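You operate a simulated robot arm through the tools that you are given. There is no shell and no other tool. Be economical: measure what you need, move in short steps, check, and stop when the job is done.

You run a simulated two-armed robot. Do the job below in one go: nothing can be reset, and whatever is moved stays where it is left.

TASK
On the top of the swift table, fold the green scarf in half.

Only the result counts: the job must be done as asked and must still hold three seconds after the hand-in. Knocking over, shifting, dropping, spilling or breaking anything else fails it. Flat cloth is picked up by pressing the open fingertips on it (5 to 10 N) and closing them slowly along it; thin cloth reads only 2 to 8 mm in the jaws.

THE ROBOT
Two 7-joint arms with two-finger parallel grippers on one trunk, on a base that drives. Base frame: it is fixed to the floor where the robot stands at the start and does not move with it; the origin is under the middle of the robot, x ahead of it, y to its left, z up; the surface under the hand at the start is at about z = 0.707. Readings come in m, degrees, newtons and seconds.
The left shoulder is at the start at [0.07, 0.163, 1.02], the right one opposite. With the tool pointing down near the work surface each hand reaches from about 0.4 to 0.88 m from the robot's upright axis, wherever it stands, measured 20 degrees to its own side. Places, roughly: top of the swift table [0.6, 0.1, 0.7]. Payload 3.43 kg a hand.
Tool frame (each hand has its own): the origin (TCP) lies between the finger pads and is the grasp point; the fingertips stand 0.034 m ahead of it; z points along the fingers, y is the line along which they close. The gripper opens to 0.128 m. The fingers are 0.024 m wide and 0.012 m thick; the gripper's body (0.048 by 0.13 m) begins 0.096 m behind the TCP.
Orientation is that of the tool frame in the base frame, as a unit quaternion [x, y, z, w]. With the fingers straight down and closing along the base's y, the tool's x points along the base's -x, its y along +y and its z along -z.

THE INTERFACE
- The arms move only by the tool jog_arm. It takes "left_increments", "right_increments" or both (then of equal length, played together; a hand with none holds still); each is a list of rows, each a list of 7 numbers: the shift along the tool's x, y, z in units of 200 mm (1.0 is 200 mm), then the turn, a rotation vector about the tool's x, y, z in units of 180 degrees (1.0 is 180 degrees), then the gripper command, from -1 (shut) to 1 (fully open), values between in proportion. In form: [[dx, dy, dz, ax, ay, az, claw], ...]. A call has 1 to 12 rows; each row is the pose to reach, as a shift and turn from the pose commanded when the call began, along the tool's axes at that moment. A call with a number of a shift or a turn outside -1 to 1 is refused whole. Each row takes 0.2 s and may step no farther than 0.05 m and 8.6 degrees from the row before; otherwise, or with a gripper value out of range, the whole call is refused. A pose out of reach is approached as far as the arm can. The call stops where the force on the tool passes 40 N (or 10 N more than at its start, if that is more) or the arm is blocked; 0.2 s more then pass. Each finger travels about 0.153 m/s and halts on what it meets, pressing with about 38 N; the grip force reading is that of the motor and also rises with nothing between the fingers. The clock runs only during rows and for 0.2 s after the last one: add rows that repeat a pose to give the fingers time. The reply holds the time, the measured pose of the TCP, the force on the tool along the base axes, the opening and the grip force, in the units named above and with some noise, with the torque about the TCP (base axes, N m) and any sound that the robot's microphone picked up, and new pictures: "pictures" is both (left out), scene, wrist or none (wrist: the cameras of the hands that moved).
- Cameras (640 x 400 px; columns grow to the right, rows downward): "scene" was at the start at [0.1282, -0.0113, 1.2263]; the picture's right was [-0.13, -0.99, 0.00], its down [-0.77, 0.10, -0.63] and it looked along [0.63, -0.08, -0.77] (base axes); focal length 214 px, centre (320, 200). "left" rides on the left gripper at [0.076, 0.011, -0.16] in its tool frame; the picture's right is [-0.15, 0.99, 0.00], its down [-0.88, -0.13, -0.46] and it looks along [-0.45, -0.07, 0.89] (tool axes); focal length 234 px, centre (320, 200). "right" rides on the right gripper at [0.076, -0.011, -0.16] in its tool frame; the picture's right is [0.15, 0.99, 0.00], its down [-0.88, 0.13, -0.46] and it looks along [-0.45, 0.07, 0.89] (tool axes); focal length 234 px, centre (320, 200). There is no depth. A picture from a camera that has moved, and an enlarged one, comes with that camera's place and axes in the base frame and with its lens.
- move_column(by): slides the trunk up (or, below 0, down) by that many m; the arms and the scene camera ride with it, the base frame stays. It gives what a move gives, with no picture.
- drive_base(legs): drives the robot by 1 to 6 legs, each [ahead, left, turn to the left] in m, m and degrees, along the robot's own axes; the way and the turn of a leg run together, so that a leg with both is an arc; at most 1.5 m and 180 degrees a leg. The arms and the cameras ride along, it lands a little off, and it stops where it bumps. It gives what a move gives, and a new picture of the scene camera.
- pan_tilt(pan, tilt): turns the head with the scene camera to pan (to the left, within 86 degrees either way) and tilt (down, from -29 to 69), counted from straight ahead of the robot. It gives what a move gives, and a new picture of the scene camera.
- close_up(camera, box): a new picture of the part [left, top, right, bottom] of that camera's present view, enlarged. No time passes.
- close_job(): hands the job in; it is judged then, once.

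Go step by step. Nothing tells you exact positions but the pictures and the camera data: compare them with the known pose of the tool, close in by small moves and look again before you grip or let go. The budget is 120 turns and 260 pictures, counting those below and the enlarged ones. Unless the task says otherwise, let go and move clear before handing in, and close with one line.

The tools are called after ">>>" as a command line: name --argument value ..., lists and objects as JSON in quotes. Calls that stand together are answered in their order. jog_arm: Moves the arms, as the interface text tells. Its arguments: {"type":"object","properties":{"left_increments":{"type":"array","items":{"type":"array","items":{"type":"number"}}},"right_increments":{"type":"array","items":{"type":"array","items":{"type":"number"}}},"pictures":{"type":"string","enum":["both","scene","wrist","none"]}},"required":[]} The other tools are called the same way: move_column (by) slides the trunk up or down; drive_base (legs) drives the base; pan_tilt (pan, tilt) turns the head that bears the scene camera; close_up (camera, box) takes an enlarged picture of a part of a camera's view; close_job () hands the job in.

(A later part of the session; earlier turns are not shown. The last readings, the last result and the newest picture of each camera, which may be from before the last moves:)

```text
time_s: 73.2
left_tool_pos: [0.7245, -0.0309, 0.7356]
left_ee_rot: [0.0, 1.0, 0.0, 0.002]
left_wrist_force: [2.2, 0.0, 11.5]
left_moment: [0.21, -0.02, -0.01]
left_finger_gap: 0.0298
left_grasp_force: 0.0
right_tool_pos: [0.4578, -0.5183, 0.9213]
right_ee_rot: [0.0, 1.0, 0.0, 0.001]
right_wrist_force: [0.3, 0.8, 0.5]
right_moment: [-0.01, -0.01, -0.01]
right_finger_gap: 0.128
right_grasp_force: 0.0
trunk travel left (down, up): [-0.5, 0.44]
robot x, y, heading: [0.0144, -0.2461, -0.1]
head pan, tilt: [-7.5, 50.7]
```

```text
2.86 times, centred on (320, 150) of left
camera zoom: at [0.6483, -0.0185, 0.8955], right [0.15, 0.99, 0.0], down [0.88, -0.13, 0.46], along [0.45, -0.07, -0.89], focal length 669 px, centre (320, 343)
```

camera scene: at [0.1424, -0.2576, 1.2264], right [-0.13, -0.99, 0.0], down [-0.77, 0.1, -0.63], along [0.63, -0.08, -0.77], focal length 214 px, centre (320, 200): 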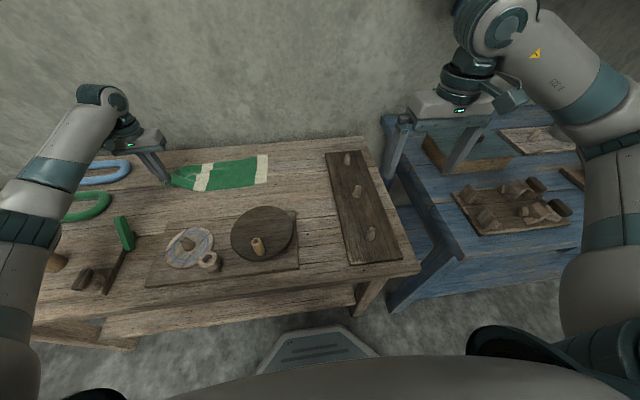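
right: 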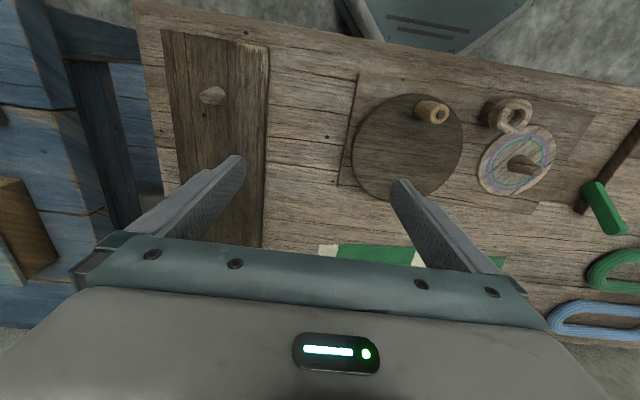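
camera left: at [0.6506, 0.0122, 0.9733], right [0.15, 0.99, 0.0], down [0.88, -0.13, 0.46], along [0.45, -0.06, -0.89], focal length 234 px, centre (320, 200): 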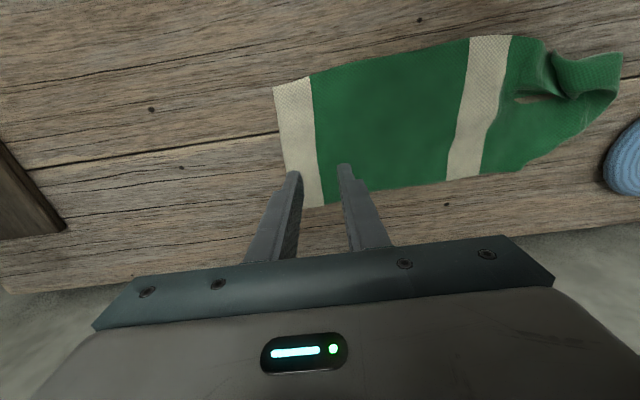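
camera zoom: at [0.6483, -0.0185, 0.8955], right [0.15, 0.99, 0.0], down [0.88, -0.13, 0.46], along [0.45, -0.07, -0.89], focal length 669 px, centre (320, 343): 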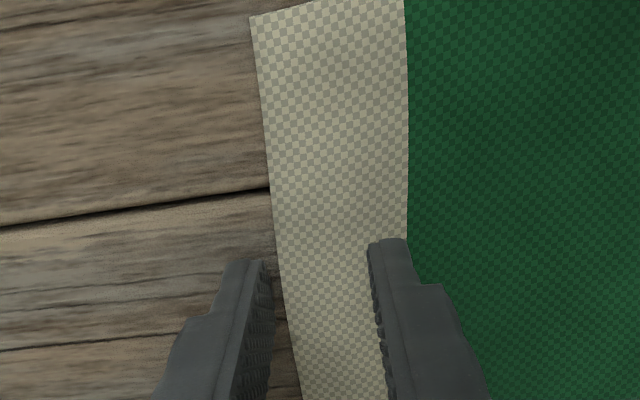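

The edge lies just inside the outer finger and the inner finger carries the load, which is what I wanted. Closing slowly.

>>> jog_arm --left_increments '[[0, 0, 0, 0, 0, 0, -0.58], [0, 0, 0, 0, 0, 0, -0.64], [0, 0, 0, 0, 0, 0, -0.7], [0, 0, 0, 0, 0, 0, -0.76], [0, 0, 0, 0, 0, 0, -0.82], [0, 0, 0, 0, 0, 0, -0.88], [0, 0, 0, 0, 0, 0, -0.94], [0, 0, 0, 0, 0, 0, -1], [0, 0, 0, 0, 0, 0, -1]]' --pictures "none"

>>> close_up --camera "left" --box '[220, 80, 420, 220]'

```text
time_s: 75.2
left_tool_pos: [0.7246, -0.029, 0.7349]
left_ee_rot: [-0.001, 1.0, 0.0, 0.0]
left_wrist_force: [1.1, 3.2, 16.5]
left_moment: [0.13, -0.03, -0.03]
left_finger_gap: 0.0025
left_grasp_force: 37.1
right_tool_pos: [0.4576, -0.5187, 0.9223]
right_ee_rot: [-0.001, 1.0, 0.0, 0.001]
right_wrist_force: [-0.2, -0.7, -1.0]
right_moment: [0.01, -0.02, 0.03]
right_finger_gap: 0.1282
right_grasp_force: 0.1
trunk travel left (down, up): [-0.5, 0.44]
robot x, y, heading: [0.0127, -0.2462, -0.0]
head pan, tilt: [-7.5, 50.7]
```

```text
2.86 times, centred on (320, 150) of left
camera zoom: at [0.6476, -0.0183, 0.8956], right [0.15, 0.99, 0.0], down [0.88, -0.13, 0.46], along [0.45, -0.07, -0.89], focal length 669 px, centre (320, 343)
```

zoom: 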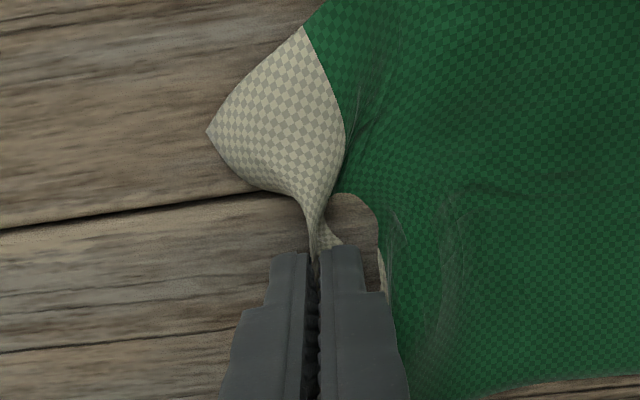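

Gripped cleanly at the edge's middle. Now I'll lift the whole scarf to hang it out.

>>> jog_arm --left_increments '[[0, 0.03, -0.2, 0, 0, 0, -1], [0, 0.1, -0.42, 0, 0, 0, -1], [0, 0.2, -0.6, 0, 0, 0, -1], [0, 0.3, -0.8, 0, 0, 0, -1], [0, 0.4, -1, 0, 0, 0, -1]]' --pictures "none"

>>> move_column --by 0.22

>>> pan_tilt --pan 15 --tilt 45

```text
time_s: 76.4
left_tool_pos: [0.7243, 0.0514, 0.9339]
left_ee_rot: [0.001, 1.0, 0.0, 0.0]
left_wrist_force: [-0.4, 0.2, -0.3]
left_moment: [0.01, -0.03, 0.02]
left_finger_gap: 0.0021
left_grasp_force: 37.2
right_tool_pos: [0.4592, -0.5183, 0.9221]
right_ee_rot: [0.0, 1.0, 0.0, 0.0]
right_wrist_force: [-0.5, 0.9, 0.1]
right_moment: [-0.03, 0.0, 0.0]
right_finger_gap: 0.128
right_grasp_force: 0.1
trunk travel left (down, up): [-0.5, 0.44]
robot x, y, heading: [0.0145, -0.2433, -0.1]
head pan, tilt: [-7.5, 50.7]
```

```text
time_s: 78.8
left_tool_pos: [0.7253, 0.0509, 1.1541]
left_ee_rot: [0.0, 1.0, 0.0, 0.0]
left_wrist_force: [0.2, -0.9, 0.7]
left_moment: [0.0, 0.0, -0.01]
left_finger_gap: 0.0022
left_grasp_force: 36.4
right_tool_pos: [0.4602, -0.5185, 1.1406]
right_ee_rot: [-0.001, 1.0, 0.001, 0.0]
right_wrist_force: [0.3, 0.3, -0.7]
right_moment: [0.01, 0.01, 0.03]
right_finger_gap: 0.1279
right_grasp_force: 0.1
trunk travel left (down, up): [-0.72, 0.22]
robot x, y, heading: [0.0153, -0.2443, 0.2]
head pan, tilt: [-7.5, 50.7]
```

```text
time_s: 79.6
left_tool_pos: [0.7261, 0.0506, 1.1524]
left_ee_rot: [0.001, 1.0, -0.001, 0.0]
left_wrist_force: [-0.4, 0.1, 0.3]
left_moment: [-0.05, 0.03, 0.01]
left_finger_gap: 0.0023
left_grasp_force: 37.3
right_tool_pos: [0.459, -0.5179, 1.1422]
right_ee_rot: [0.0, 1.0, 0.0, 0.0]
right_wrist_force: [0.5, 0.6, -1.2]
right_moment: [0.05, -0.03, -0.02]
right_finger_gap: 0.128
right_grasp_force: 0.1
trunk travel left (down, up): [-0.72, 0.22]
robot x, y, heading: [0.0134, -0.2416, -0.2]
head pan, tilt: [15.0, 45.0]
camera scene: at [0.1458, -0.2263, 1.4542], right [0.26, -0.97, 0.0], down [-0.68, -0.18, -0.71], along [0.68, 0.18, -0.71], focal length 214 px, centre (320, 200)
```

scene: 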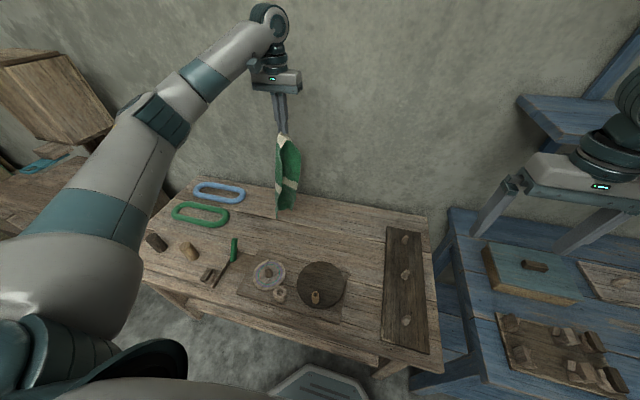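

>>> close_up --camera "scene" --box '[230, 100, 350, 230]'

>>> close_up --camera "left" --box '[200, 60, 440, 240]'

>>> close_up --camera "right" --box '[320, 0, 640, 400]'

```text
3.08 times, centred on (290, 165) of scene
camera zoom: at [0.1458, -0.2263, 1.4542], right [0.26, -0.97, 0.0], down [-0.68, -0.18, -0.71], along [0.68, 0.18, -0.71], focal length 660 px, centre (412, 308)
```

zoom: 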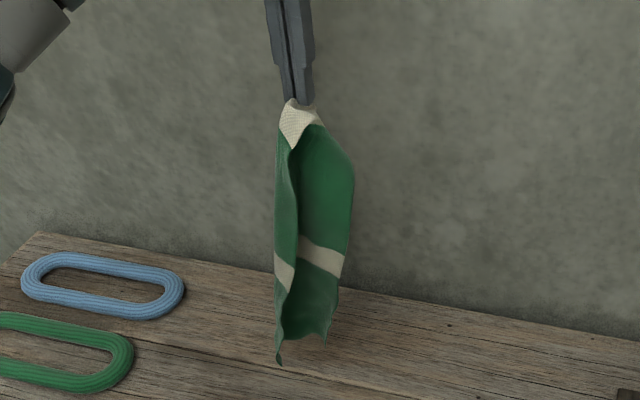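

```text
2.22 times, centred on (320, 150) of left
camera zoom: at [0.649, 0.0617, 1.3139], right [0.15, 0.99, 0.0], down [0.88, -0.13, 0.46], along [0.45, -0.07, -0.89], focal length 520 px, centre (320, 311)
```

zoom: 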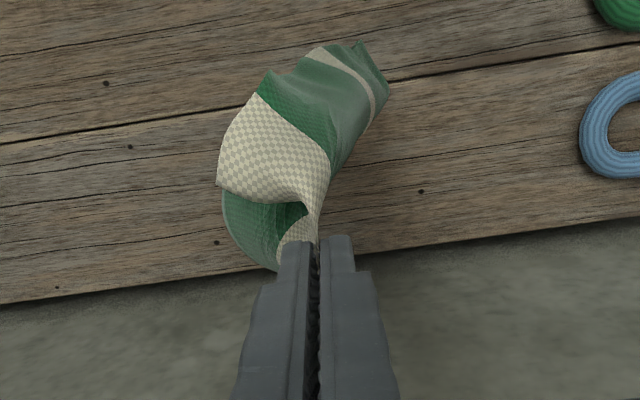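

```text
1.00 times, centred on (480, 200) of right (not enlarged: the box is as wide or as high as the picture)
camera zoom: at [0.3833, -0.5289, 1.3013], right [-0.15, 0.99, 0.0], down [0.88, 0.13, 0.46], along [0.45, 0.07, -0.89], focal length 234 px, centre (160, 200)
```

zoom: 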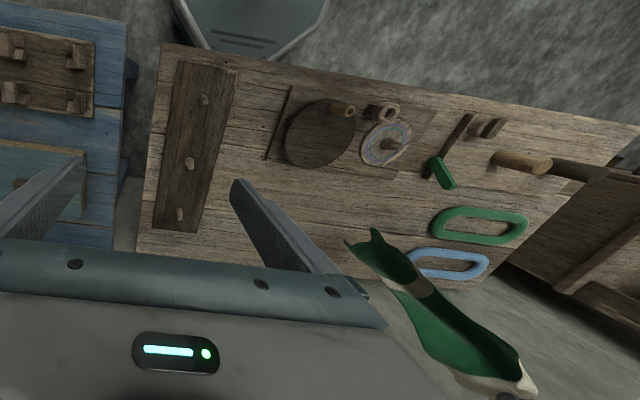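

It hangs freely with no tucks. I'll lower it while moving right, so its free end trails out flat on the table.

>>> jog_arm --left_increments '[[0, -0.02, 0.12, 0, 0, 0, -1], [0, -0.08, 0.24, 0, 0, 0, -1], [0, -0.18, 0.38, 0, 0, 0, -1], [0, -0.3, 0.52, 0, 0, 0, -1], [0, -0.42, 0.66, 0, 0, 0, -1], [0, -0.54, 0.8, 0, 0, 0, -1], [0, -0.66, 0.9, 0, 0, 0, -1], [0, -0.78, 1.0, 0, 0, 0, -1], [0, -0.78, 1.0, 0, 0, 0, -1]]' --pictures "scene"

>>> close_up --camera "scene" --box '[230, 110, 390, 230]'

>>> close_up --camera "left" --box '[200, 40, 520, 240]'

```text
time_s: 81.6
left_tool_pos: [0.7237, -0.1051, 0.9529]
left_ee_rot: [-0.001, 1.0, 0.0, 0.0]
left_wrist_force: [0.7, -0.4, 0.0]
left_moment: [-0.04, 0.02, -0.02]
left_finger_gap: 0.0024
left_grasp_force: 36.8
right_tool_pos: [0.4587, -0.5188, 1.1423]
right_ee_rot: [0.001, 1.0, 0.0, -0.001]
right_wrist_force: [0.8, -0.5, -0.9]
right_moment: [0.04, -0.01, -0.02]
right_finger_gap: 0.1281
right_grasp_force: 0.1
trunk travel left (down, up): [-0.72, 0.22]
robot x, y, heading: [0.0145, -0.2419, 0.1]
head pan, tilt: [15.0, 45.0]
camera scene: at [0.1456, -0.2256, 1.4542], right [0.26, -0.97, 0.0], down [-0.68, -0.18, -0.71], along [0.68, 0.18, -0.71], focal length 214 px, centre (320, 200)
```

scene: 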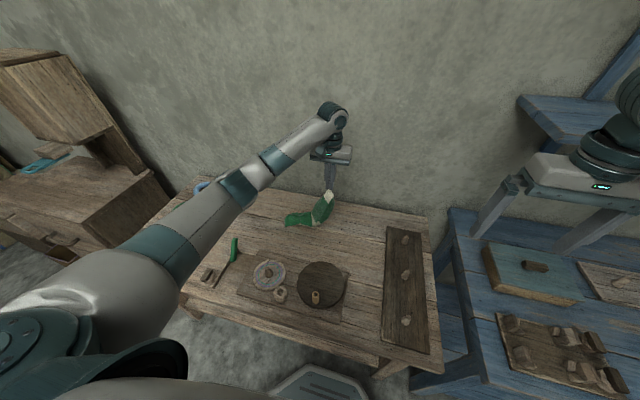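

```text
3.33 times, centred on (310, 170) of scene
camera zoom: at [0.1456, -0.2256, 1.4542], right [0.26, -0.97, 0.0], down [-0.68, -0.18, -0.71], along [0.68, 0.18, -0.71], focal length 715 px, centre (353, 300)
```

zoom: 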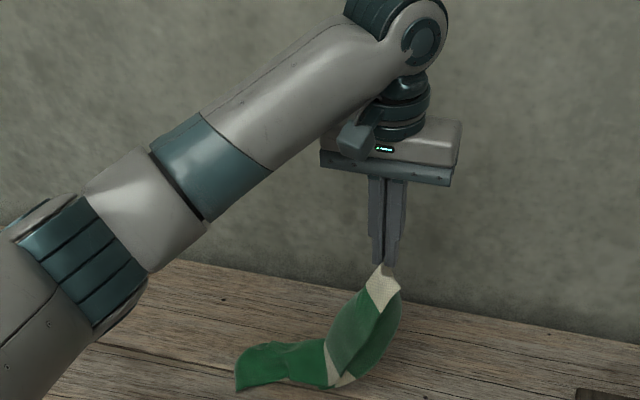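

```text
2.00 times, centred on (360, 140) of left
camera zoom: at [0.6484, -0.0937, 1.1139], right [0.15, 0.99, 0.0], down [0.88, -0.13, 0.46], along [0.45, -0.07, -0.89], focal length 468 px, centre (240, 320)
```

zoom: 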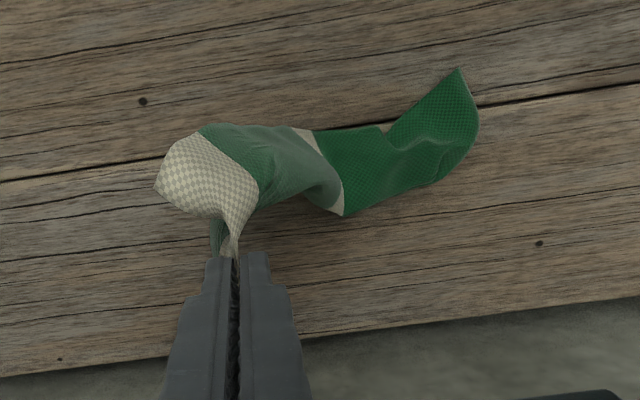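

The scarf is coming down a bit narrow. I'll drag it out to its full length to the right, then set that end down and look.

>>> jog_arm --left_increments '[[0, -0.18, 0.15, 0, 0, 0, -1], [0, -0.36, 0.3, 0, 0, 0, -1], [0, -0.52, 0.46, 0, 0, 0, -1], [0, -0.68, 0.62, 0, 0, 0, -1], [0, -0.8, 0.76, 0, 0, 0, -1], [0, -0.9, 0.88, 0, 0, 0, -1], [0, -0.94, 0.95, 0, 0, 0, -1], [0, -0.89, 1.0, 0, 0, 0, -1], [0, -0.86, 1.0, 0, 0, 0, -1]]' --pictures "none"

>>> close_up --camera "left" --box '[200, 60, 600, 280]'

```text
time_s: 83.6
left_tool_pos: [0.7251, -0.2765, 0.7543]
left_ee_rot: [0.0, 1.0, 0.0, 0.0]
left_wrist_force: [-0.4, -0.7, -0.2]
left_moment: [-0.01, -0.04, 0.01]
left_finger_gap: 0.0023
left_grasp_force: 36.9
right_tool_pos: [0.4597, -0.5182, 1.1416]
right_ee_rot: [0.0, 1.0, -0.001, 0.001]
right_wrist_force: [-0.6, -0.2, 0.3]
right_moment: [0.02, 0.01, 0.0]
right_finger_gap: 0.1281
right_grasp_force: 0.1
trunk travel left (down, up): [-0.72, 0.22]
robot x, y, heading: [0.0141, -0.2462, -0.2]
head pan, tilt: [15.0, 45.0]
```

```text
1.60 times, centred on (400, 170) of left
camera zoom: at [0.6495, -0.2663, 0.9138], right [0.15, 0.99, 0.0], down [0.88, -0.13, 0.46], along [0.45, -0.07, -0.89], focal length 375 px, centre (192, 248)
```

zoom: 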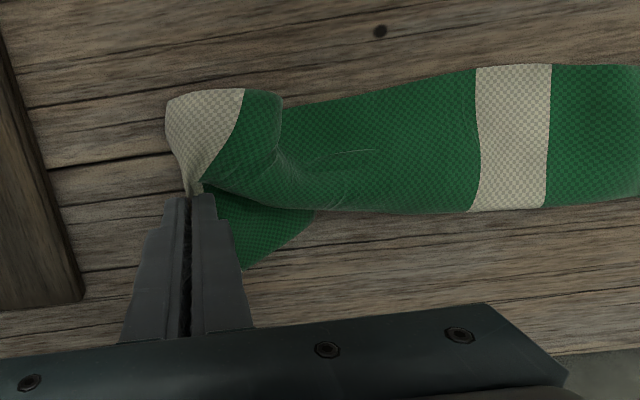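

The body of the scarf is flat now, and only the white end is gathered. I'll release and look.

>>> jog_arm --left_increments '[[0, 0, 0.04, 0, 0, 0, -1], [0, 0, 0.05, 0, 0, 0, -0.85], [0, 0, 0.04, 0, 0, 0, -0.7], [0, 0, -0.1, 0, 0, 0, -0.6], [0, 0, -0.3, 0, 0, 0, -0.6], [0, 0, -0.5, 0, 0, 0, -0.6], [0.1, -0.15, -0.6, 0, 0, 0, -0.6]]' --pictures "none"

>>> close_up --camera "left" --box '[240, 60, 600, 260]'

>>> pan_tilt --pan 0 --tilt 50

>>> close_up --camera "scene" --box '[200, 100, 400, 240]'

```text
time_s: 85.2
left_tool_pos: [0.7039, -0.3091, 0.8745]
left_ee_rot: [0.0, 1.0, 0.001, 0.0]
left_wrist_force: [-0.1, 0.2, 0.3]
left_moment: [0.01, -0.02, 0.01]
left_finger_gap: 0.0256
left_grasp_force: 0.2
right_tool_pos: [0.458, -0.5206, 1.1416]
right_ee_rot: [0.0, 1.0, 0.0, 0.001]
right_wrist_force: [-0.6, -0.7, 0.3]
right_moment: [0.03, -0.03, 0.0]
right_finger_gap: 0.128
right_grasp_force: 0.1
trunk travel left (down, up): [-0.72, 0.22]
robot x, y, heading: [0.0163, -0.2482, 0.2]
head pan, tilt: [15.0, 45.0]
```

```text
1.78 times, centred on (420, 160) of left
camera zoom: at [0.6278, -0.2978, 1.0357], right [0.15, 0.99, 0.0], down [0.88, -0.13, 0.46], along [0.45, -0.07, -0.89], focal length 416 px, centre (142, 271)
```

zoom: 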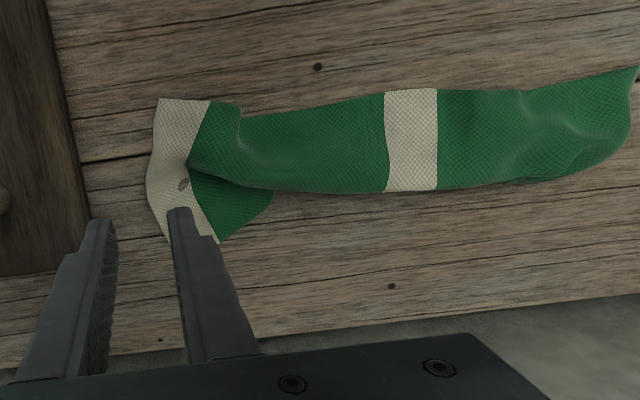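

```text
time_s: 86.0
left_tool_pos: [0.7037, -0.3055, 0.8747]
left_ee_rot: [0.0, 1.0, 0.0, 0.0]
left_wrist_force: [0.1, 0.6, -0.3]
left_moment: [-0.03, -0.01, 0.02]
left_finger_gap: 0.0254
left_grasp_force: 0.1
right_tool_pos: [0.4596, -0.5178, 1.142]
right_ee_rot: [0.0, 1.0, 0.0, -0.001]
right_wrist_force: [-0.1, 0.5, -0.3]
right_moment: [0.0, -0.05, -0.02]
right_finger_gap: 0.1279
right_grasp_force: 0.0
trunk travel left (down, up): [-0.72, 0.22]
robot x, y, heading: [0.0148, -0.2446, -0.1]
head pan, tilt: [0.0, 50.0]
camera scene: at [0.1446, -0.247, 1.4472], right [0.0, -1.0, 0.0], down [-0.77, 0.0, -0.64], along [0.64, 0.0, -0.77], focal length 214 px, centre (320, 200)
```

scene: 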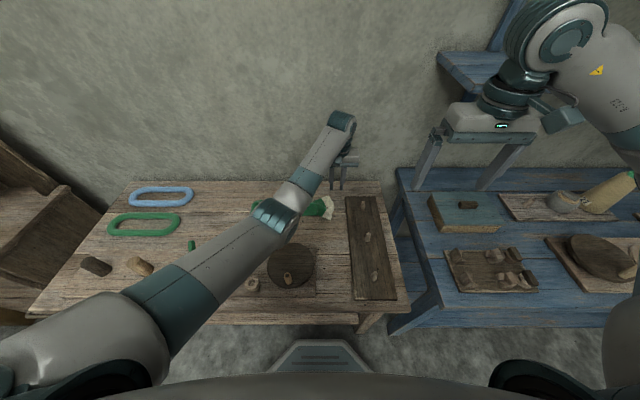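

```text
2.86 times, centred on (300, 170) of scene
camera zoom: at [0.1446, -0.247, 1.4472], right [0.0, -1.0, 0.0], down [-0.77, 0.0, -0.64], along [0.64, 0.0, -0.77], focal length 613 px, centre (377, 286)
```

zoom: 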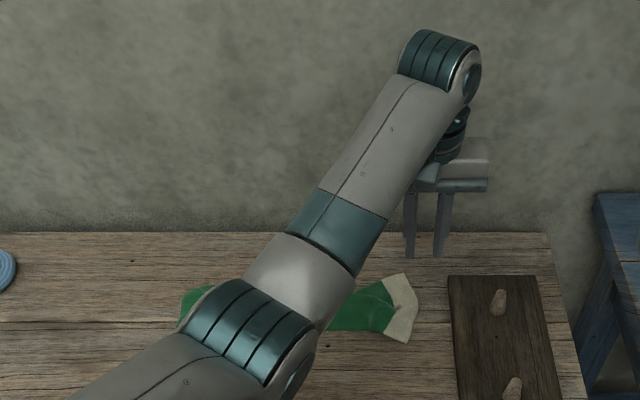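

The white end spread out well. The far long side of the body seems tucked under, so I'll move the camera left to see the other end.

>>> jog_arm --left_increments '[[0.1, 0.2, -0.1, 0, 0, 0, -0.6], [0.2, 0.4, -0.2, 0, 0, 0, -0.6], [0.3, 0.6, -0.3, 0, 0, 0, -0.6], [0.35, 0.8, -0.35, 0, 0, 0, -0.6], [0.35, 1.0, -0.35, 0, 0, 0, -0.6]]' --pictures "wrist"

>>> jog_arm --left_increments '[[0, 0.24, -0.05, 0, 0, 0, -0.6], [0, 0.48, -0.05, 0, 0, 0, -0.6], [0, 0.72, -0.05, 0, 0, 0, -0.6], [0, 0.96, -0.05, 0, 0, 0, -0.6]]' --pictures "wrist"

>>> close_up --camera "scene" --box '[220, 140, 380, 240]'

```text
time_s: 87.2
left_tool_pos: [0.6347, -0.1054, 0.9435]
left_ee_rot: [0.001, 1.0, -0.001, 0.0]
left_wrist_force: [-0.3, 0.6, 0.4]
left_moment: [0.0, 0.0, 0.02]
left_finger_gap: 0.0255
left_grasp_force: 0.1
right_tool_pos: [0.458, -0.5185, 1.1415]
right_ee_rot: [0.0, 1.0, 0.0, 0.0]
right_wrist_force: [0.2, 0.2, -0.4]
right_moment: [0.01, -0.01, -0.01]
right_finger_gap: 0.128
right_grasp_force: 0.1
trunk travel left (down, up): [-0.72, 0.22]
robot x, y, heading: [0.0174, -0.245, -0.0]
head pan, tilt: [0.0, 50.0]
camera left: at [0.5585, -0.0947, 1.1044], right [0.15, 0.99, 0.0], down [0.88, -0.13, 0.46], along [0.45, -0.07, -0.89], focal length 234 px, centre (320, 200)
```

left: 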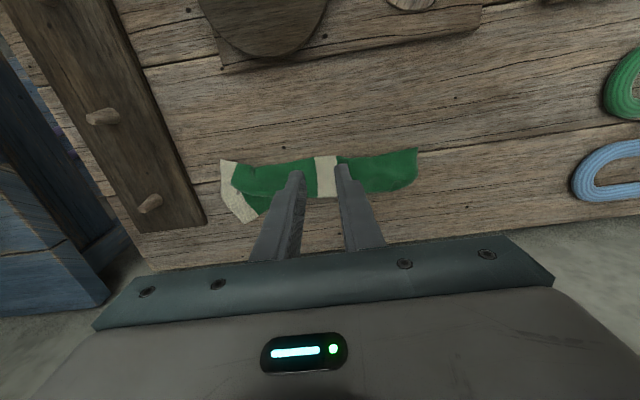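

```text
time_s: 88.2
left_tool_pos: [0.6342, 0.0855, 0.9538]
left_ee_rot: [0.0, 1.0, -0.001, 0.0]
left_wrist_force: [0.7, 0.6, 0.3]
left_moment: [0.03, 0.0, -0.03]
left_finger_gap: 0.0256
left_grasp_force: 0.1
right_tool_pos: [0.4589, -0.5171, 1.1429]
right_ee_rot: [0.001, 1.0, -0.002, 0.001]
right_wrist_force: [0.1, 0.0, -0.5]
right_moment: [-0.03, 0.0, 0.0]
right_finger_gap: 0.1279
right_grasp_force: 0.1
trunk travel left (down, up): [-0.72, 0.22]
robot x, y, heading: [0.0175, -0.246, -0.2]
head pan, tilt: [0.0, 50.0]
camera left: at [0.5589, 0.0974, 1.1133], right [0.15, 0.99, 0.0], down [0.88, -0.13, 0.46], along [0.45, -0.07, -0.89], focal length 234 px, centre (320, 200)
```

left: 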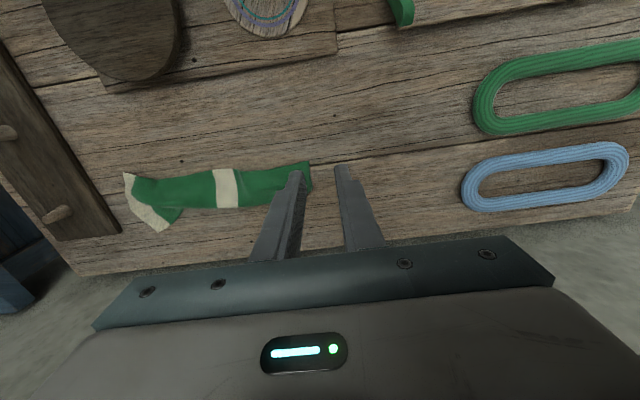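

```text
4.00 times, centred on (300, 190) of scene
camera zoom: at [0.1436, -0.2451, 1.4473], right [0.0, -1.0, 0.0], down [-0.77, 0.0, -0.64], along [0.64, 0.0, -0.77], focal length 858 px, centre (400, 240)
```

zoom: 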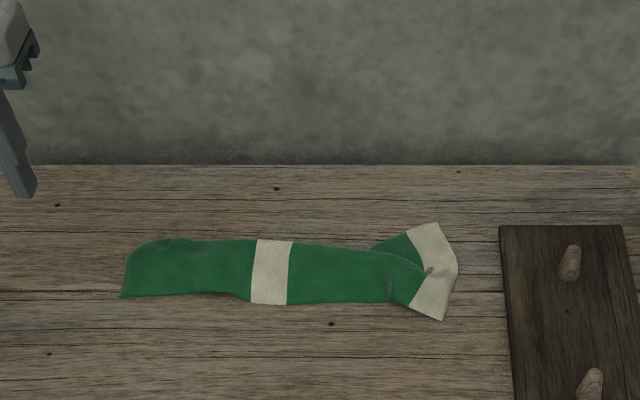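

The scarf is straight at full length, but its far long side is tucked under. The two near corners are clean, at about (.685,.055) and (.652,-.287), so I'll use both hands to lift the near long edge. The scarf can then hang flat and be laid again. Moving both hands in.

>>> jog_arm --left_increments '[[-0.04, -0.03, 0.11, 0, 0, 0, -0.53], [-0.08, -0.06, 0.22, 0, 0, 0, -0.53], [-0.12, -0.09, 0.33, 0, 0, 0, -0.53], [-0.16, -0.12, 0.44, 0, 0, 0, -0.53], [-0.2, -0.15, 0.55, 0, 0, 0, -0.53], [-0.25, -0.18, 0.65, 0, 0, 0, -0.53], [-0.29, -0.2, 0.75, 0, 0, 0, -0.53]]' --right_increments '[[-0.13, 0.13, 0.14, 0, 0, 0, 0.6], [-0.26, 0.26, 0.28, 0, 0, 0, 0.2], [-0.39, 0.4, 0.42, 0, 0, 0, -0.2], [-0.52, 0.54, 0.56, 0, 0, 0, -0.53], [-0.65, 0.68, 0.7, 0, 0, 0, -0.53], [-0.79, 0.82, 0.84, 0, 0, 0, -0.53], [-0.93, 0.95, 0.98, 0, 0, 0, -0.53]]' --pictures "both"

```text
time_s: 89.8
left_tool_pos: [0.6951, 0.0438, 0.8014]
left_ee_rot: [0.0, 1.0, -0.001, -0.002]
left_wrist_force: [0.2, -0.1, 0.6]
left_moment: [-0.01, 0.03, 0.02]
left_finger_gap: 0.0302
left_grasp_force: 0.1
right_tool_pos: [0.6466, -0.3277, 0.9454]
right_ee_rot: [-0.001, 1.0, 0.0, 0.0]
right_wrist_force: [0.2, -0.6, -0.2]
right_moment: [-0.01, 0.01, 0.02]
right_finger_gap: 0.0301
right_grasp_force: 0.1
trunk travel left (down, up): [-0.72, 0.22]
robot x, y, heading: [0.0169, -0.2478, -0.2]
head pan, tilt: [0.0, 50.0]
camera scene: at [0.1461, -0.2459, 1.4471], right [0.0, -1.0, 0.0], down [-0.77, 0.0, -0.64], along [0.64, 0.0, -0.77], focal length 214 px, centre (320, 200)
camera right: at [0.5707, -0.3382, 1.1044], right [-0.15, 0.99, 0.0], down [0.88, 0.13, 0.46], along [0.45, 0.07, -0.89], focal length 234 px, centre (320, 200)
camera left: at [0.6192, 0.0559, 0.9626], right [0.15, 0.99, 0.0], down [0.88, -0.13, 0.46], along [0.45, -0.07, -0.89], focal length 234 px, centre (320, 200)
```

scene: 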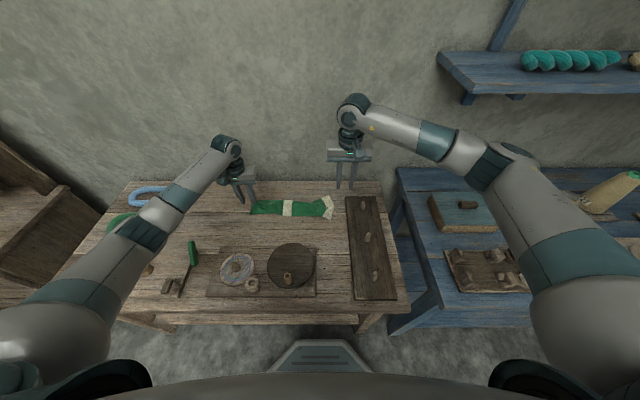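
right: 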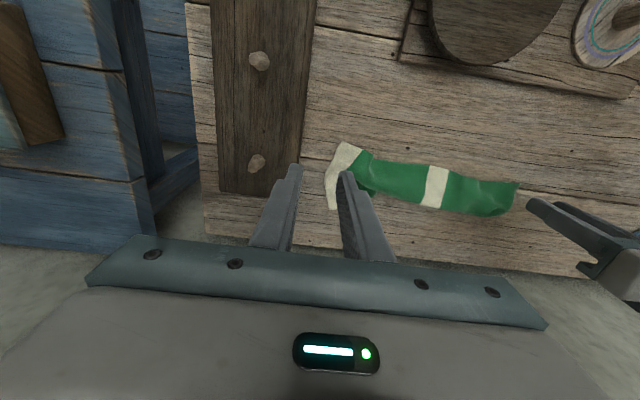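
left: 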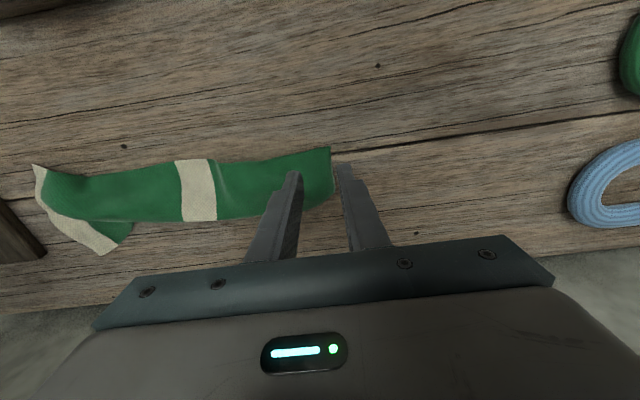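

Both corners are confirmed: left-near (.686,.056), right-near (.657,-.284). I'll move the right hand over its corner and lower both.

>>> jog_arm --left_increments '[[0, 0.015, 0.05, 0, 0, 0, -0.53], [0, 0.015, 0.1, 0, 0, 0, -0.53], [0, 0.015, 0.15, 0, 0, 0, -0.53], [0, 0.015, 0.2, 0, 0, 0, -0.53], [0, 0.015, 0.28, 0, 0, 0, -0.53]]' --right_increments '[[-0.05, 0.12, 0.2, 0, 0, 0, -0.53], [-0.1, 0.25, 0.4, 0, 0, 0, -0.53], [-0.1, 0.25, 0.6, 0, 0, 0, -0.53], [-0.1, 0.25, 0.8, 0, 0, 0, -0.53], [-0.1, 0.25, 0.98, 0, 0, 0, -0.53]]' --pictures "none"

>>> close_up --camera "left" --box '[220, 80, 420, 220]'

>>> close_up --camera "right" --box '[220, 80, 420, 220]'

```text
time_s: 91.0
left_tool_pos: [0.694, 0.0468, 0.7476]
left_ee_rot: [0.0, 1.0, 0.0, 0.0]
left_wrist_force: [0.1, 0.2, 0.6]
left_moment: [0.02, 0.0, 0.01]
left_finger_gap: 0.0299
left_grasp_force: 0.1
right_tool_pos: [0.6645, -0.2773, 0.7492]
right_ee_rot: [-0.001, 1.0, 0.0, 0.001]
right_wrist_force: [0.1, 0.0, 0.1]
right_moment: [0.02, 0.01, 0.0]
right_finger_gap: 0.03
right_grasp_force: 0.1
trunk travel left (down, up): [-0.72, 0.22]
robot x, y, heading: [0.0158, -0.2456, -0.2]
head pan, tilt: [0.0, 50.0]
```

```text
2.86 times, centred on (320, 150) of left
camera zoom: at [0.6178, 0.0585, 0.9071], right [0.15, 0.99, 0.0], down [0.88, -0.13, 0.46], along [0.45, -0.07, -0.89], focal length 669 px, centre (320, 343)
```

zoom: 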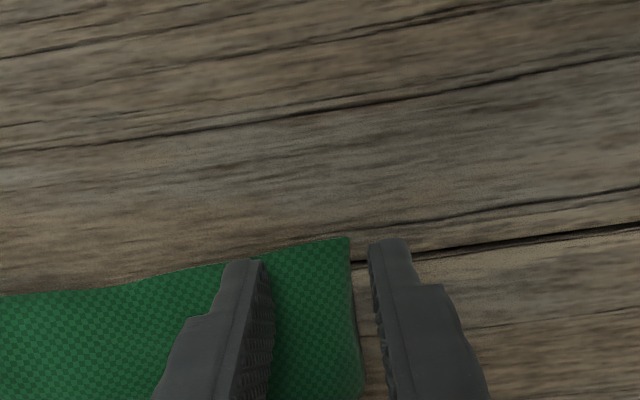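

```text
2.86 times, centred on (320, 150) of right
camera zoom: at [0.5893, -0.2892, 0.9086], right [-0.15, 0.99, 0.0], down [0.88, 0.13, 0.46], along [0.45, 0.07, -0.89], focal length 669 px, centre (320, 343)
```

zoom: 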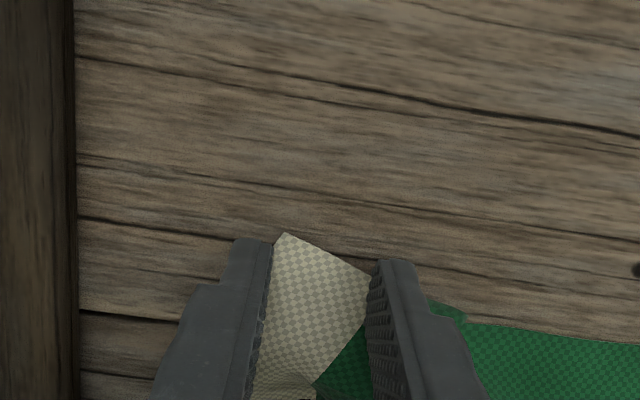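

Both hands are placed well. I'll lower to light contact.

>>> jog_arm --left_increments '[[0, 0, 0.02, -0.0013, 0, 0, -0.53], [0, 0, 0.04, -0.0013, 0, 0, -0.53], [0, 0, 0.055, -0.0013, 0, 0, -0.53]]' --right_increments '[[0, -0.01, 0.02, 0.001, 0, 0, -0.53], [0, -0.01, 0.04, 0.001, 0, 0, -0.53], [0, -0.01, 0.055, 0.001, 0, 0, -0.53]]' --pictures "none"

>>> jog_arm --left_increments '[[0, 0, 0.003, 0, 0, 0, -0.53], [0, 0, 0.005, 0, 0, 0, -0.53]]' --right_increments '[[0, 0, 0.003, 0, 0, 0, -0.53], [0, 0, 0.005, 0, 0, 0, -0.53]]' --pictures "none"

```text
time_s: 91.8
left_tool_pos: [0.6938, 0.0472, 0.7357]
left_ee_rot: [0.001, 1.0, 0.002, 0.0]
left_wrist_force: [0.5, 0.1, 0.3]
left_moment: [-0.02, -0.02, 0.02]
left_finger_gap: 0.0299
left_grasp_force: 0.1
right_tool_pos: [0.6657, -0.2812, 0.7381]
right_ee_rot: [0.0, 1.0, -0.001, 0.0]
right_wrist_force: [0.1, 0.4, -0.2]
right_moment: [0.02, -0.04, -0.02]
right_finger_gap: 0.03
right_grasp_force: 0.0
trunk travel left (down, up): [-0.72, 0.22]
robot x, y, heading: [0.0145, -0.2494, 0.0]
head pan, tilt: [0.0, 50.0]
```

```text
time_s: 92.4
left_tool_pos: [0.6931, 0.0471, 0.7358]
left_ee_rot: [-0.001, 1.0, 0.002, 0.0]
left_wrist_force: [2.1, -0.1, 1.7]
left_moment: [-0.06, -0.04, 0.04]
left_finger_gap: 0.0303
left_grasp_force: 0.0
right_tool_pos: [0.6641, -0.28, 0.7377]
right_ee_rot: [0.0, 1.0, -0.001, 0.0]
right_wrist_force: [0.9, -0.2, -0.8]
right_moment: [0.0, 0.02, -0.01]
right_finger_gap: 0.03
right_grasp_force: 0.2
trunk travel left (down, up): [-0.72, 0.22]
robot x, y, heading: [0.0118, -0.2451, -0.1]
head pan, tilt: [0.0, 50.0]
```

>>> jog_arm --left_increments '[[0, 0, 0.003, 0, 0, 0, -0.53], [0, 0, 0.005, 0, 0, 0, -0.53]]' --right_increments '[[0, 0, 0.006, 0, 0, 0, -0.53], [0, 0, 0.01, 0, 0, 0, -0.53]]' --pictures "none"

>>> jog_arm --right_increments '[[0, 0, 0.003, 0, 0, 0, -0.53], [0, 0, 0.006, 0, 0, 0, -0.53]]' --pictures "none"

```text
time_s: 93.0
left_tool_pos: [0.6931, 0.0471, 0.7354]
left_ee_rot: [0.0, 1.0, 0.002, 0.001]
left_wrist_force: [0.8, 1.1, 6.6]
left_moment: [-0.16, -0.03, 0.04]
left_finger_gap: 0.0297
left_grasp_force: 0.0
right_tool_pos: [0.6647, -0.2805, 0.7365]
right_ee_rot: [0.0, 1.0, -0.002, 0.001]
right_wrist_force: [0.0, -0.2, -0.4]
right_moment: [0.01, 0.0, 0.01]
right_finger_gap: 0.0301
right_grasp_force: 0.2
trunk travel left (down, up): [-0.72, 0.22]
robot x, y, heading: [0.0129, -0.246, -0.2]
head pan, tilt: [0.0, 50.0]
```

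```text
time_s: 93.6
left_tool_pos: [0.6921, 0.0475, 0.7349]
left_ee_rot: [0.0, 1.0, 0.003, 0.002]
left_wrist_force: [2.0, 0.0, 8.1]
left_moment: [-0.14, -0.13, 0.05]
left_finger_gap: 0.0299
left_grasp_force: 0.0
right_tool_pos: [0.6648, -0.2808, 0.7357]
right_ee_rot: [-0.001, 1.0, -0.002, 0.0]
right_wrist_force: [0.6, 0.7, 3.8]
right_moment: [0.06, -0.07, -0.01]
right_finger_gap: 0.0301
right_grasp_force: 0.4
trunk travel left (down, up): [-0.72, 0.22]
robot x, y, heading: [0.0185, -0.2468, -0.2]
head pan, tilt: [0.0, 50.0]
```

The inner fingers carry the load on both hands. Closing both slowly.

>>> jog_arm --left_increments '[[0, 0, 0.001, 0, 0, 0, -0.56], [0, 0, 0.001, 0, 0, 0, -0.6], [0, 0, 0.001, 0, 0, 0, -0.66], [0, 0, 0.001, 0, 0, 0, -0.72], [0, 0, 0.001, 0, 0, 0, -0.78], [0, 0, 0.001, 0, 0, 0, -0.84], [0, 0, 0.001, 0, 0, 0, -0.9], [0, 0, 0.001, 0, 0, 0, -0.96], [0, 0, 0.001, 0, 0, 0, -1], [0, 0, 0.001, 0, 0, 0, -1]]' --right_increments '[[0, 0, 0.003, 0, 0, 0, -0.53], [0, 0, 0.004, 0, 0, 0, -0.6], [0, 0, 0.004, 0, 0, 0, -0.66], [0, 0, 0.004, 0, 0, 0, -0.72], [0, 0, 0.004, 0, 0, 0, -0.78], [0, 0, 0.004, 0, 0, 0, -0.84], [0, 0, 0.004, 0, 0, 0, -0.9], [0, 0, 0.004, 0, 0, 0, -0.96], [0, 0, 0.004, 0, 0, 0, -1], [0, 0, 0.004, 0, 0, 0, -1]]' --pictures "wrist"

```text
time_s: 95.8
left_tool_pos: [0.692, 0.0478, 0.7358]
left_ee_rot: [0.0, 1.0, 0.001, 0.001]
left_wrist_force: [-0.5, -0.5, 4.1]
left_moment: [0.01, 0.01, 0.0]
left_finger_gap: 0.0002
left_grasp_force: 33.3
right_tool_pos: [0.6645, -0.2801, 0.7345]
right_ee_rot: [-0.001, 1.0, -0.001, 0.002]
right_wrist_force: [0.9, 1.6, 18.3]
right_moment: [0.08, -0.13, -0.02]
right_finger_gap: 0.0
right_grasp_force: 33.6
trunk travel left (down, up): [-0.72, 0.22]
robot x, y, heading: [0.0107, -0.2453, 0.0]
head pan, tilt: [0.0, 50.0]
camera right: at [0.5879, -0.2899, 0.8949], right [-0.15, 0.99, 0.0], down [0.88, 0.13, 0.46], along [0.45, 0.06, -0.89], focal length 234 px, centre (320, 200)
camera left: at [0.6155, 0.0581, 0.896], right [0.15, 0.99, 0.0], down [0.88, -0.13, 0.46], along [0.45, -0.06, -0.89], focal length 234 px, centre (320, 200)
```

right: 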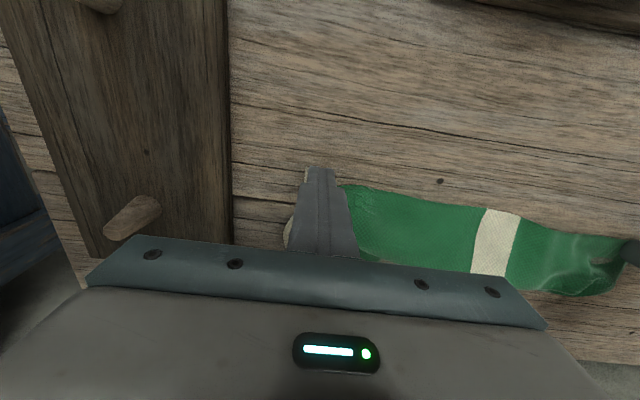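
left: 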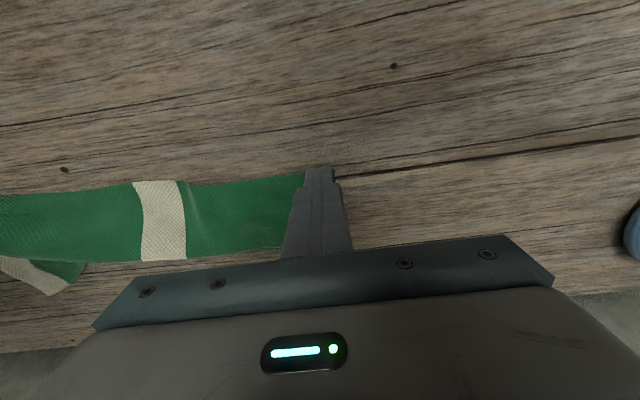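

Both missed (gap 0). I'll lift, reopen and look.

>>> jog_arm --left_increments '[[0, 0, -0.05, 0, 0, 0, -1], [0, 0, -0.15, 0, 0, 0, -0.7], [0, 0, -0.25, 0, 0, 0, -0.4]]' --right_increments '[[0, 0, -0.05, 0, 0, 0, -1], [0, 0, -0.15, 0, 0, 0, -0.7], [0, 0, -0.25, 0, 0, 0, -0.4]]' --pictures "none"

>>> close_up --camera "left" --box '[180, 80, 420, 240]'

>>> close_up --camera "right" --box '[220, 80, 460, 240]'

```text
time_s: 96.6
left_tool_pos: [0.6934, 0.0461, 0.7841]
left_ee_rot: [0.0, 1.0, 0.002, 0.0]
left_wrist_force: [0.0, -0.3, -0.2]
left_moment: [-0.01, 0.0, 0.01]
left_finger_gap: 0.0384
left_grasp_force: 0.1
right_tool_pos: [0.6636, -0.2802, 0.7842]
right_ee_rot: [0.0, 1.0, -0.002, -0.001]
right_wrist_force: [0.7, -0.8, -0.8]
right_moment: [0.03, -0.06, 0.01]
right_finger_gap: 0.0384
right_grasp_force: 0.0
trunk travel left (down, up): [-0.72, 0.22]
robot x, y, heading: [0.0123, -0.2446, -0.0]
head pan, tilt: [0.0, 50.0]
```

```text
2.50 times, centred on (300, 160) of left
camera zoom: at [0.6173, 0.0576, 0.9444], right [0.15, 0.99, 0.0], down [0.88, -0.13, 0.46], along [0.45, -0.06, -0.89], focal length 585 px, centre (370, 300)
```

zoom: 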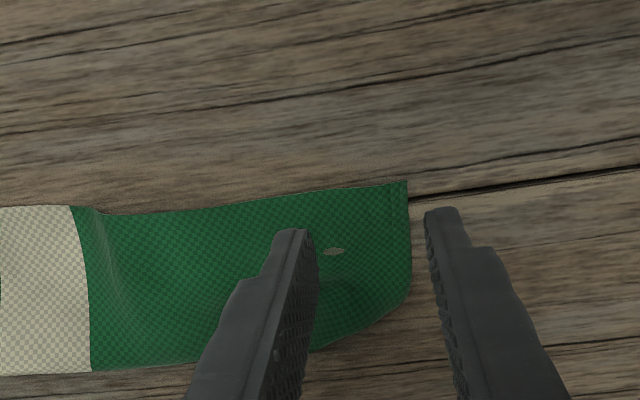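

```text
2.50 times, centred on (340, 160) of right
camera zoom: at [0.5886, -0.2894, 0.943], right [-0.15, 0.99, 0.0], down [0.88, 0.13, 0.45], along [0.45, 0.06, -0.89], focal length 585 px, centre (270, 300)
```

zoom: 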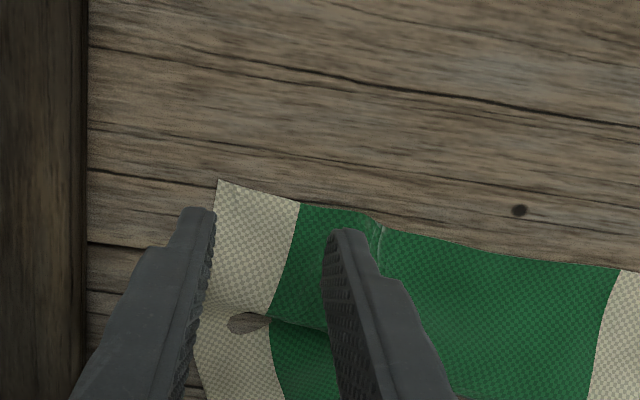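

The white end has opened up further. I'll retry both corners with a wider opening, slightly deeper, with firmer and more even pressure.

>>> jog_arm --left_increments '[[-0.043, -0.008, 0.05, 0.0006, 0, 0, -0.3], [-0.043, -0.008, 0.15, 0.0006, 0, 0, -0.3], [-0.043, -0.008, 0.22, 0.0006, 0, 0, -0.3], [-0.043, -0.008, 0.24, 0.0006, 0, 0, -0.3]]' --right_increments '[[-0.042, -0.017, 0.05, -0.0006, 0, 0, -0.3], [-0.042, -0.017, 0.15, -0.0006, 0, 0, -0.3], [-0.042, -0.017, 0.22, -0.0006, 0, 0, -0.3], [-0.042, -0.017, 0.24, -0.0006, 0, 0, -0.3]]' --pictures "none"

>>> close_up --camera "left" --box '[220, 80, 420, 220]'

>>> close_up --camera "right" --box '[220, 80, 420, 220]'

```text
time_s: 97.6
left_tool_pos: [0.7021, 0.0456, 0.7357]
left_ee_rot: [0.0, 1.0, 0.001, 0.002]
left_wrist_force: [0.1, -0.4, 0.2]
left_moment: [0.02, 0.04, -0.04]
left_finger_gap: 0.0451
left_grasp_force: 0.0
right_tool_pos: [0.6726, -0.2836, 0.735]
right_ee_rot: [-0.001, 1.0, -0.001, 0.001]
right_wrist_force: [0.7, 0.1, -0.5]
right_moment: [0.01, 0.0, 0.0]
right_finger_gap: 0.0448
right_grasp_force: 0.0
trunk travel left (down, up): [-0.72, 0.22]
robot x, y, heading: [0.0187, -0.2475, -0.2]
head pan, tilt: [0.0, 50.0]
```

```text
2.86 times, centred on (320, 150) of left
camera zoom: at [0.6257, 0.0568, 0.8968], right [0.15, 0.99, 0.0], down [0.88, -0.13, 0.46], along [0.45, -0.06, -0.89], focal length 669 px, centre (320, 343)
```

zoom: 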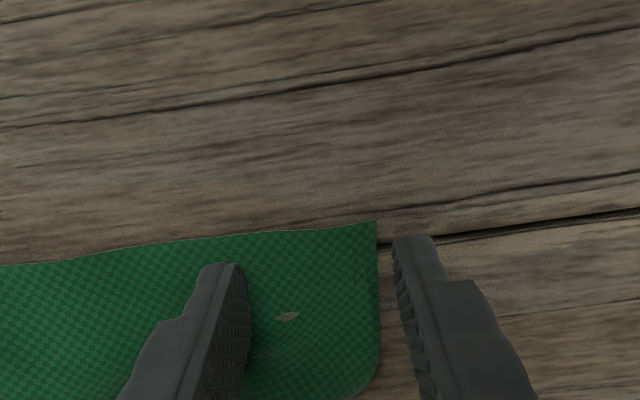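

```text
2.86 times, centred on (320, 150) of right
camera zoom: at [0.5975, -0.2936, 0.8955], right [-0.15, 0.99, 0.0], down [0.88, 0.13, 0.46], along [0.45, 0.07, -0.89], focal length 669 px, centre (320, 343)
```

zoom: 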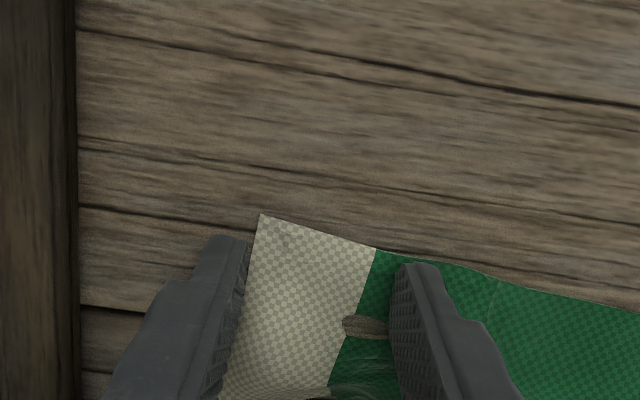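

>>> jog_arm --left_increments '[[0, -0.015, 0.004, 0, 0, 0, -0.3], [0, -0.015, 0.007, 0, 0, 0, -0.3]]' --right_increments '[[0, 0, 0.004, 0, 0, 0, -0.3], [0, 0, 0.008, 0, 0, 0, -0.3]]' --pictures "none"

>>> jog_arm --left_increments '[[0, 0, 0.002, 0, 0, 0, -0.3], [0, 0, 0.003, 0, 0, 0, -0.3]]' --right_increments '[[0, 0, 0.002, 0, 0, 0, -0.3], [0, 0, 0.003, 0, 0, 0, -0.3]]' --pictures "none"

```text
time_s: 98.2
left_tool_pos: [0.7024, 0.0421, 0.736]
left_ee_rot: [0.0, 1.0, 0.0, 0.001]
left_wrist_force: [0.7, 1.0, 5.1]
left_moment: [-0.09, -0.07, 0.02]
left_finger_gap: 0.0443
left_grasp_force: 0.0
right_tool_pos: [0.6727, -0.2819, 0.7358]
right_ee_rot: [0.0, 1.0, -0.001, 0.001]
right_wrist_force: [1.0, -0.4, 7.4]
right_moment: [0.12, -0.08, -0.01]
right_finger_gap: 0.0451
right_grasp_force: 0.1
trunk travel left (down, up): [-0.72, 0.22]
robot x, y, heading: [0.0148, -0.2454, 0.3]
head pan, tilt: [0.0, 50.0]
```

```text
time_s: 98.8
left_tool_pos: [0.7023, 0.0418, 0.7353]
left_ee_rot: [0.0, 1.0, 0.001, 0.001]
left_wrist_force: [1.4, 1.9, 8.9]
left_moment: [-0.19, -0.11, 0.03]
left_finger_gap: 0.0443
left_grasp_force: 0.1
right_tool_pos: [0.6729, -0.283, 0.7357]
right_ee_rot: [0.0, 1.0, 0.0, 0.001]
right_wrist_force: [3.1, 0.0, 13.2]
right_moment: [0.22, -0.14, -0.04]
right_finger_gap: 0.0448
right_grasp_force: 0.0
trunk travel left (down, up): [-0.72, 0.22]
robot x, y, heading: [0.0098, -0.2454, 0.1]
head pan, tilt: [0.0, 50.0]
```

Good pressure on both hands. Closing slowly.

>>> jog_arm --left_increments '[[0, 0, 0.001, 0, 0, 0, -0.37], [0, 0, 0.001, 0, 0, 0, -0.44], [0, 0, 0.001, 0, 0, 0, -0.51], [0, 0, 0.001, 0, 0, 0, -0.58], [0, 0, 0.001, 0, 0, 0, -0.65], [0, 0, 0.001, 0, 0, 0, -0.72], [0, 0, 0.001, 0, 0, 0, -0.79], [0, 0, 0.001, 0, 0, 0, -0.86], [0, 0, 0.001, 0, 0, 0, -0.93], [0, 0, 0.001, 0, 0, 0, -1], [0, 0, 0.001, 0, 0, 0, -1]]' --right_increments '[[0, 0, 0, 0, 0, 0, -0.37], [0, 0, 0, 0, 0, 0, -0.44], [0, 0, 0, 0, 0, 0, -0.51], [0, 0, 0, 0, 0, 0, -0.58], [0, 0, 0, 0, 0, 0, -0.65], [0, 0, 0, 0, 0, 0, -0.72], [0, 0, 0, 0, 0, 0, -0.79], [0, 0, 0, 0, 0, 0, -0.86], [0, 0, 0, 0, 0, 0, -0.93], [0, 0, 0, 0, 0, 0, -1], [0, 0, 0, 0, 0, 0, -1]]' --pictures "wrist"

```text
time_s: 101.2
left_tool_pos: [0.6998, 0.0423, 0.736]
left_ee_rot: [0.0, 1.0, 0.001, 0.001]
left_wrist_force: [-1.1, -4.3, 8.2]
left_moment: [-0.19, -0.04, -0.03]
left_finger_gap: 0.0023
left_grasp_force: 37.0
right_tool_pos: [0.6706, -0.283, 0.7353]
right_ee_rot: [-0.001, 1.0, 0.001, 0.002]
right_wrist_force: [-2.0, 4.3, 16.3]
right_moment: [0.24, 0.05, 0.01]
right_finger_gap: 0.0023
right_grasp_force: 37.7
trunk travel left (down, up): [-0.72, 0.22]
robot x, y, heading: [0.0149, -0.2457, -0.3]
head pan, tilt: [0.0, 50.0]
camera right: at [0.5954, -0.2935, 0.8948], right [-0.15, 0.99, 0.0], down [0.88, 0.13, 0.46], along [0.45, 0.07, -0.89], focal length 234 px, centre (320, 200)
camera left: at [0.6239, 0.0533, 0.8959], right [0.15, 0.99, 0.0], down [0.88, -0.13, 0.46], along [0.45, -0.07, -0.89], focal length 234 px, centre (320, 200)
```

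right: 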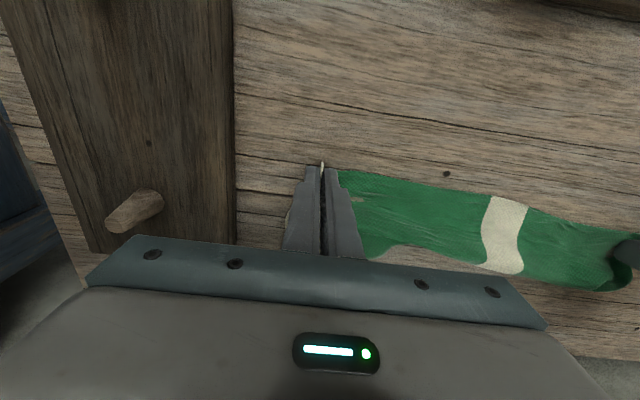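
left: 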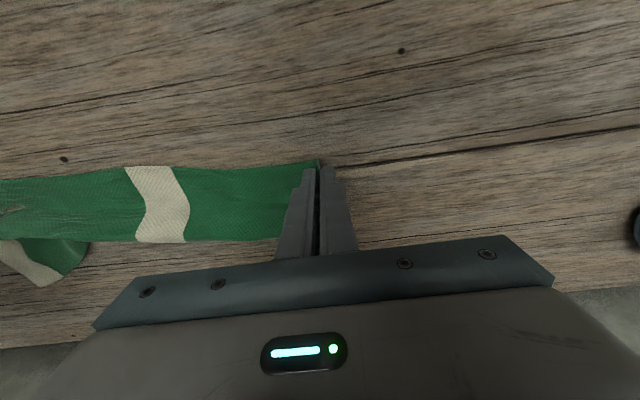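

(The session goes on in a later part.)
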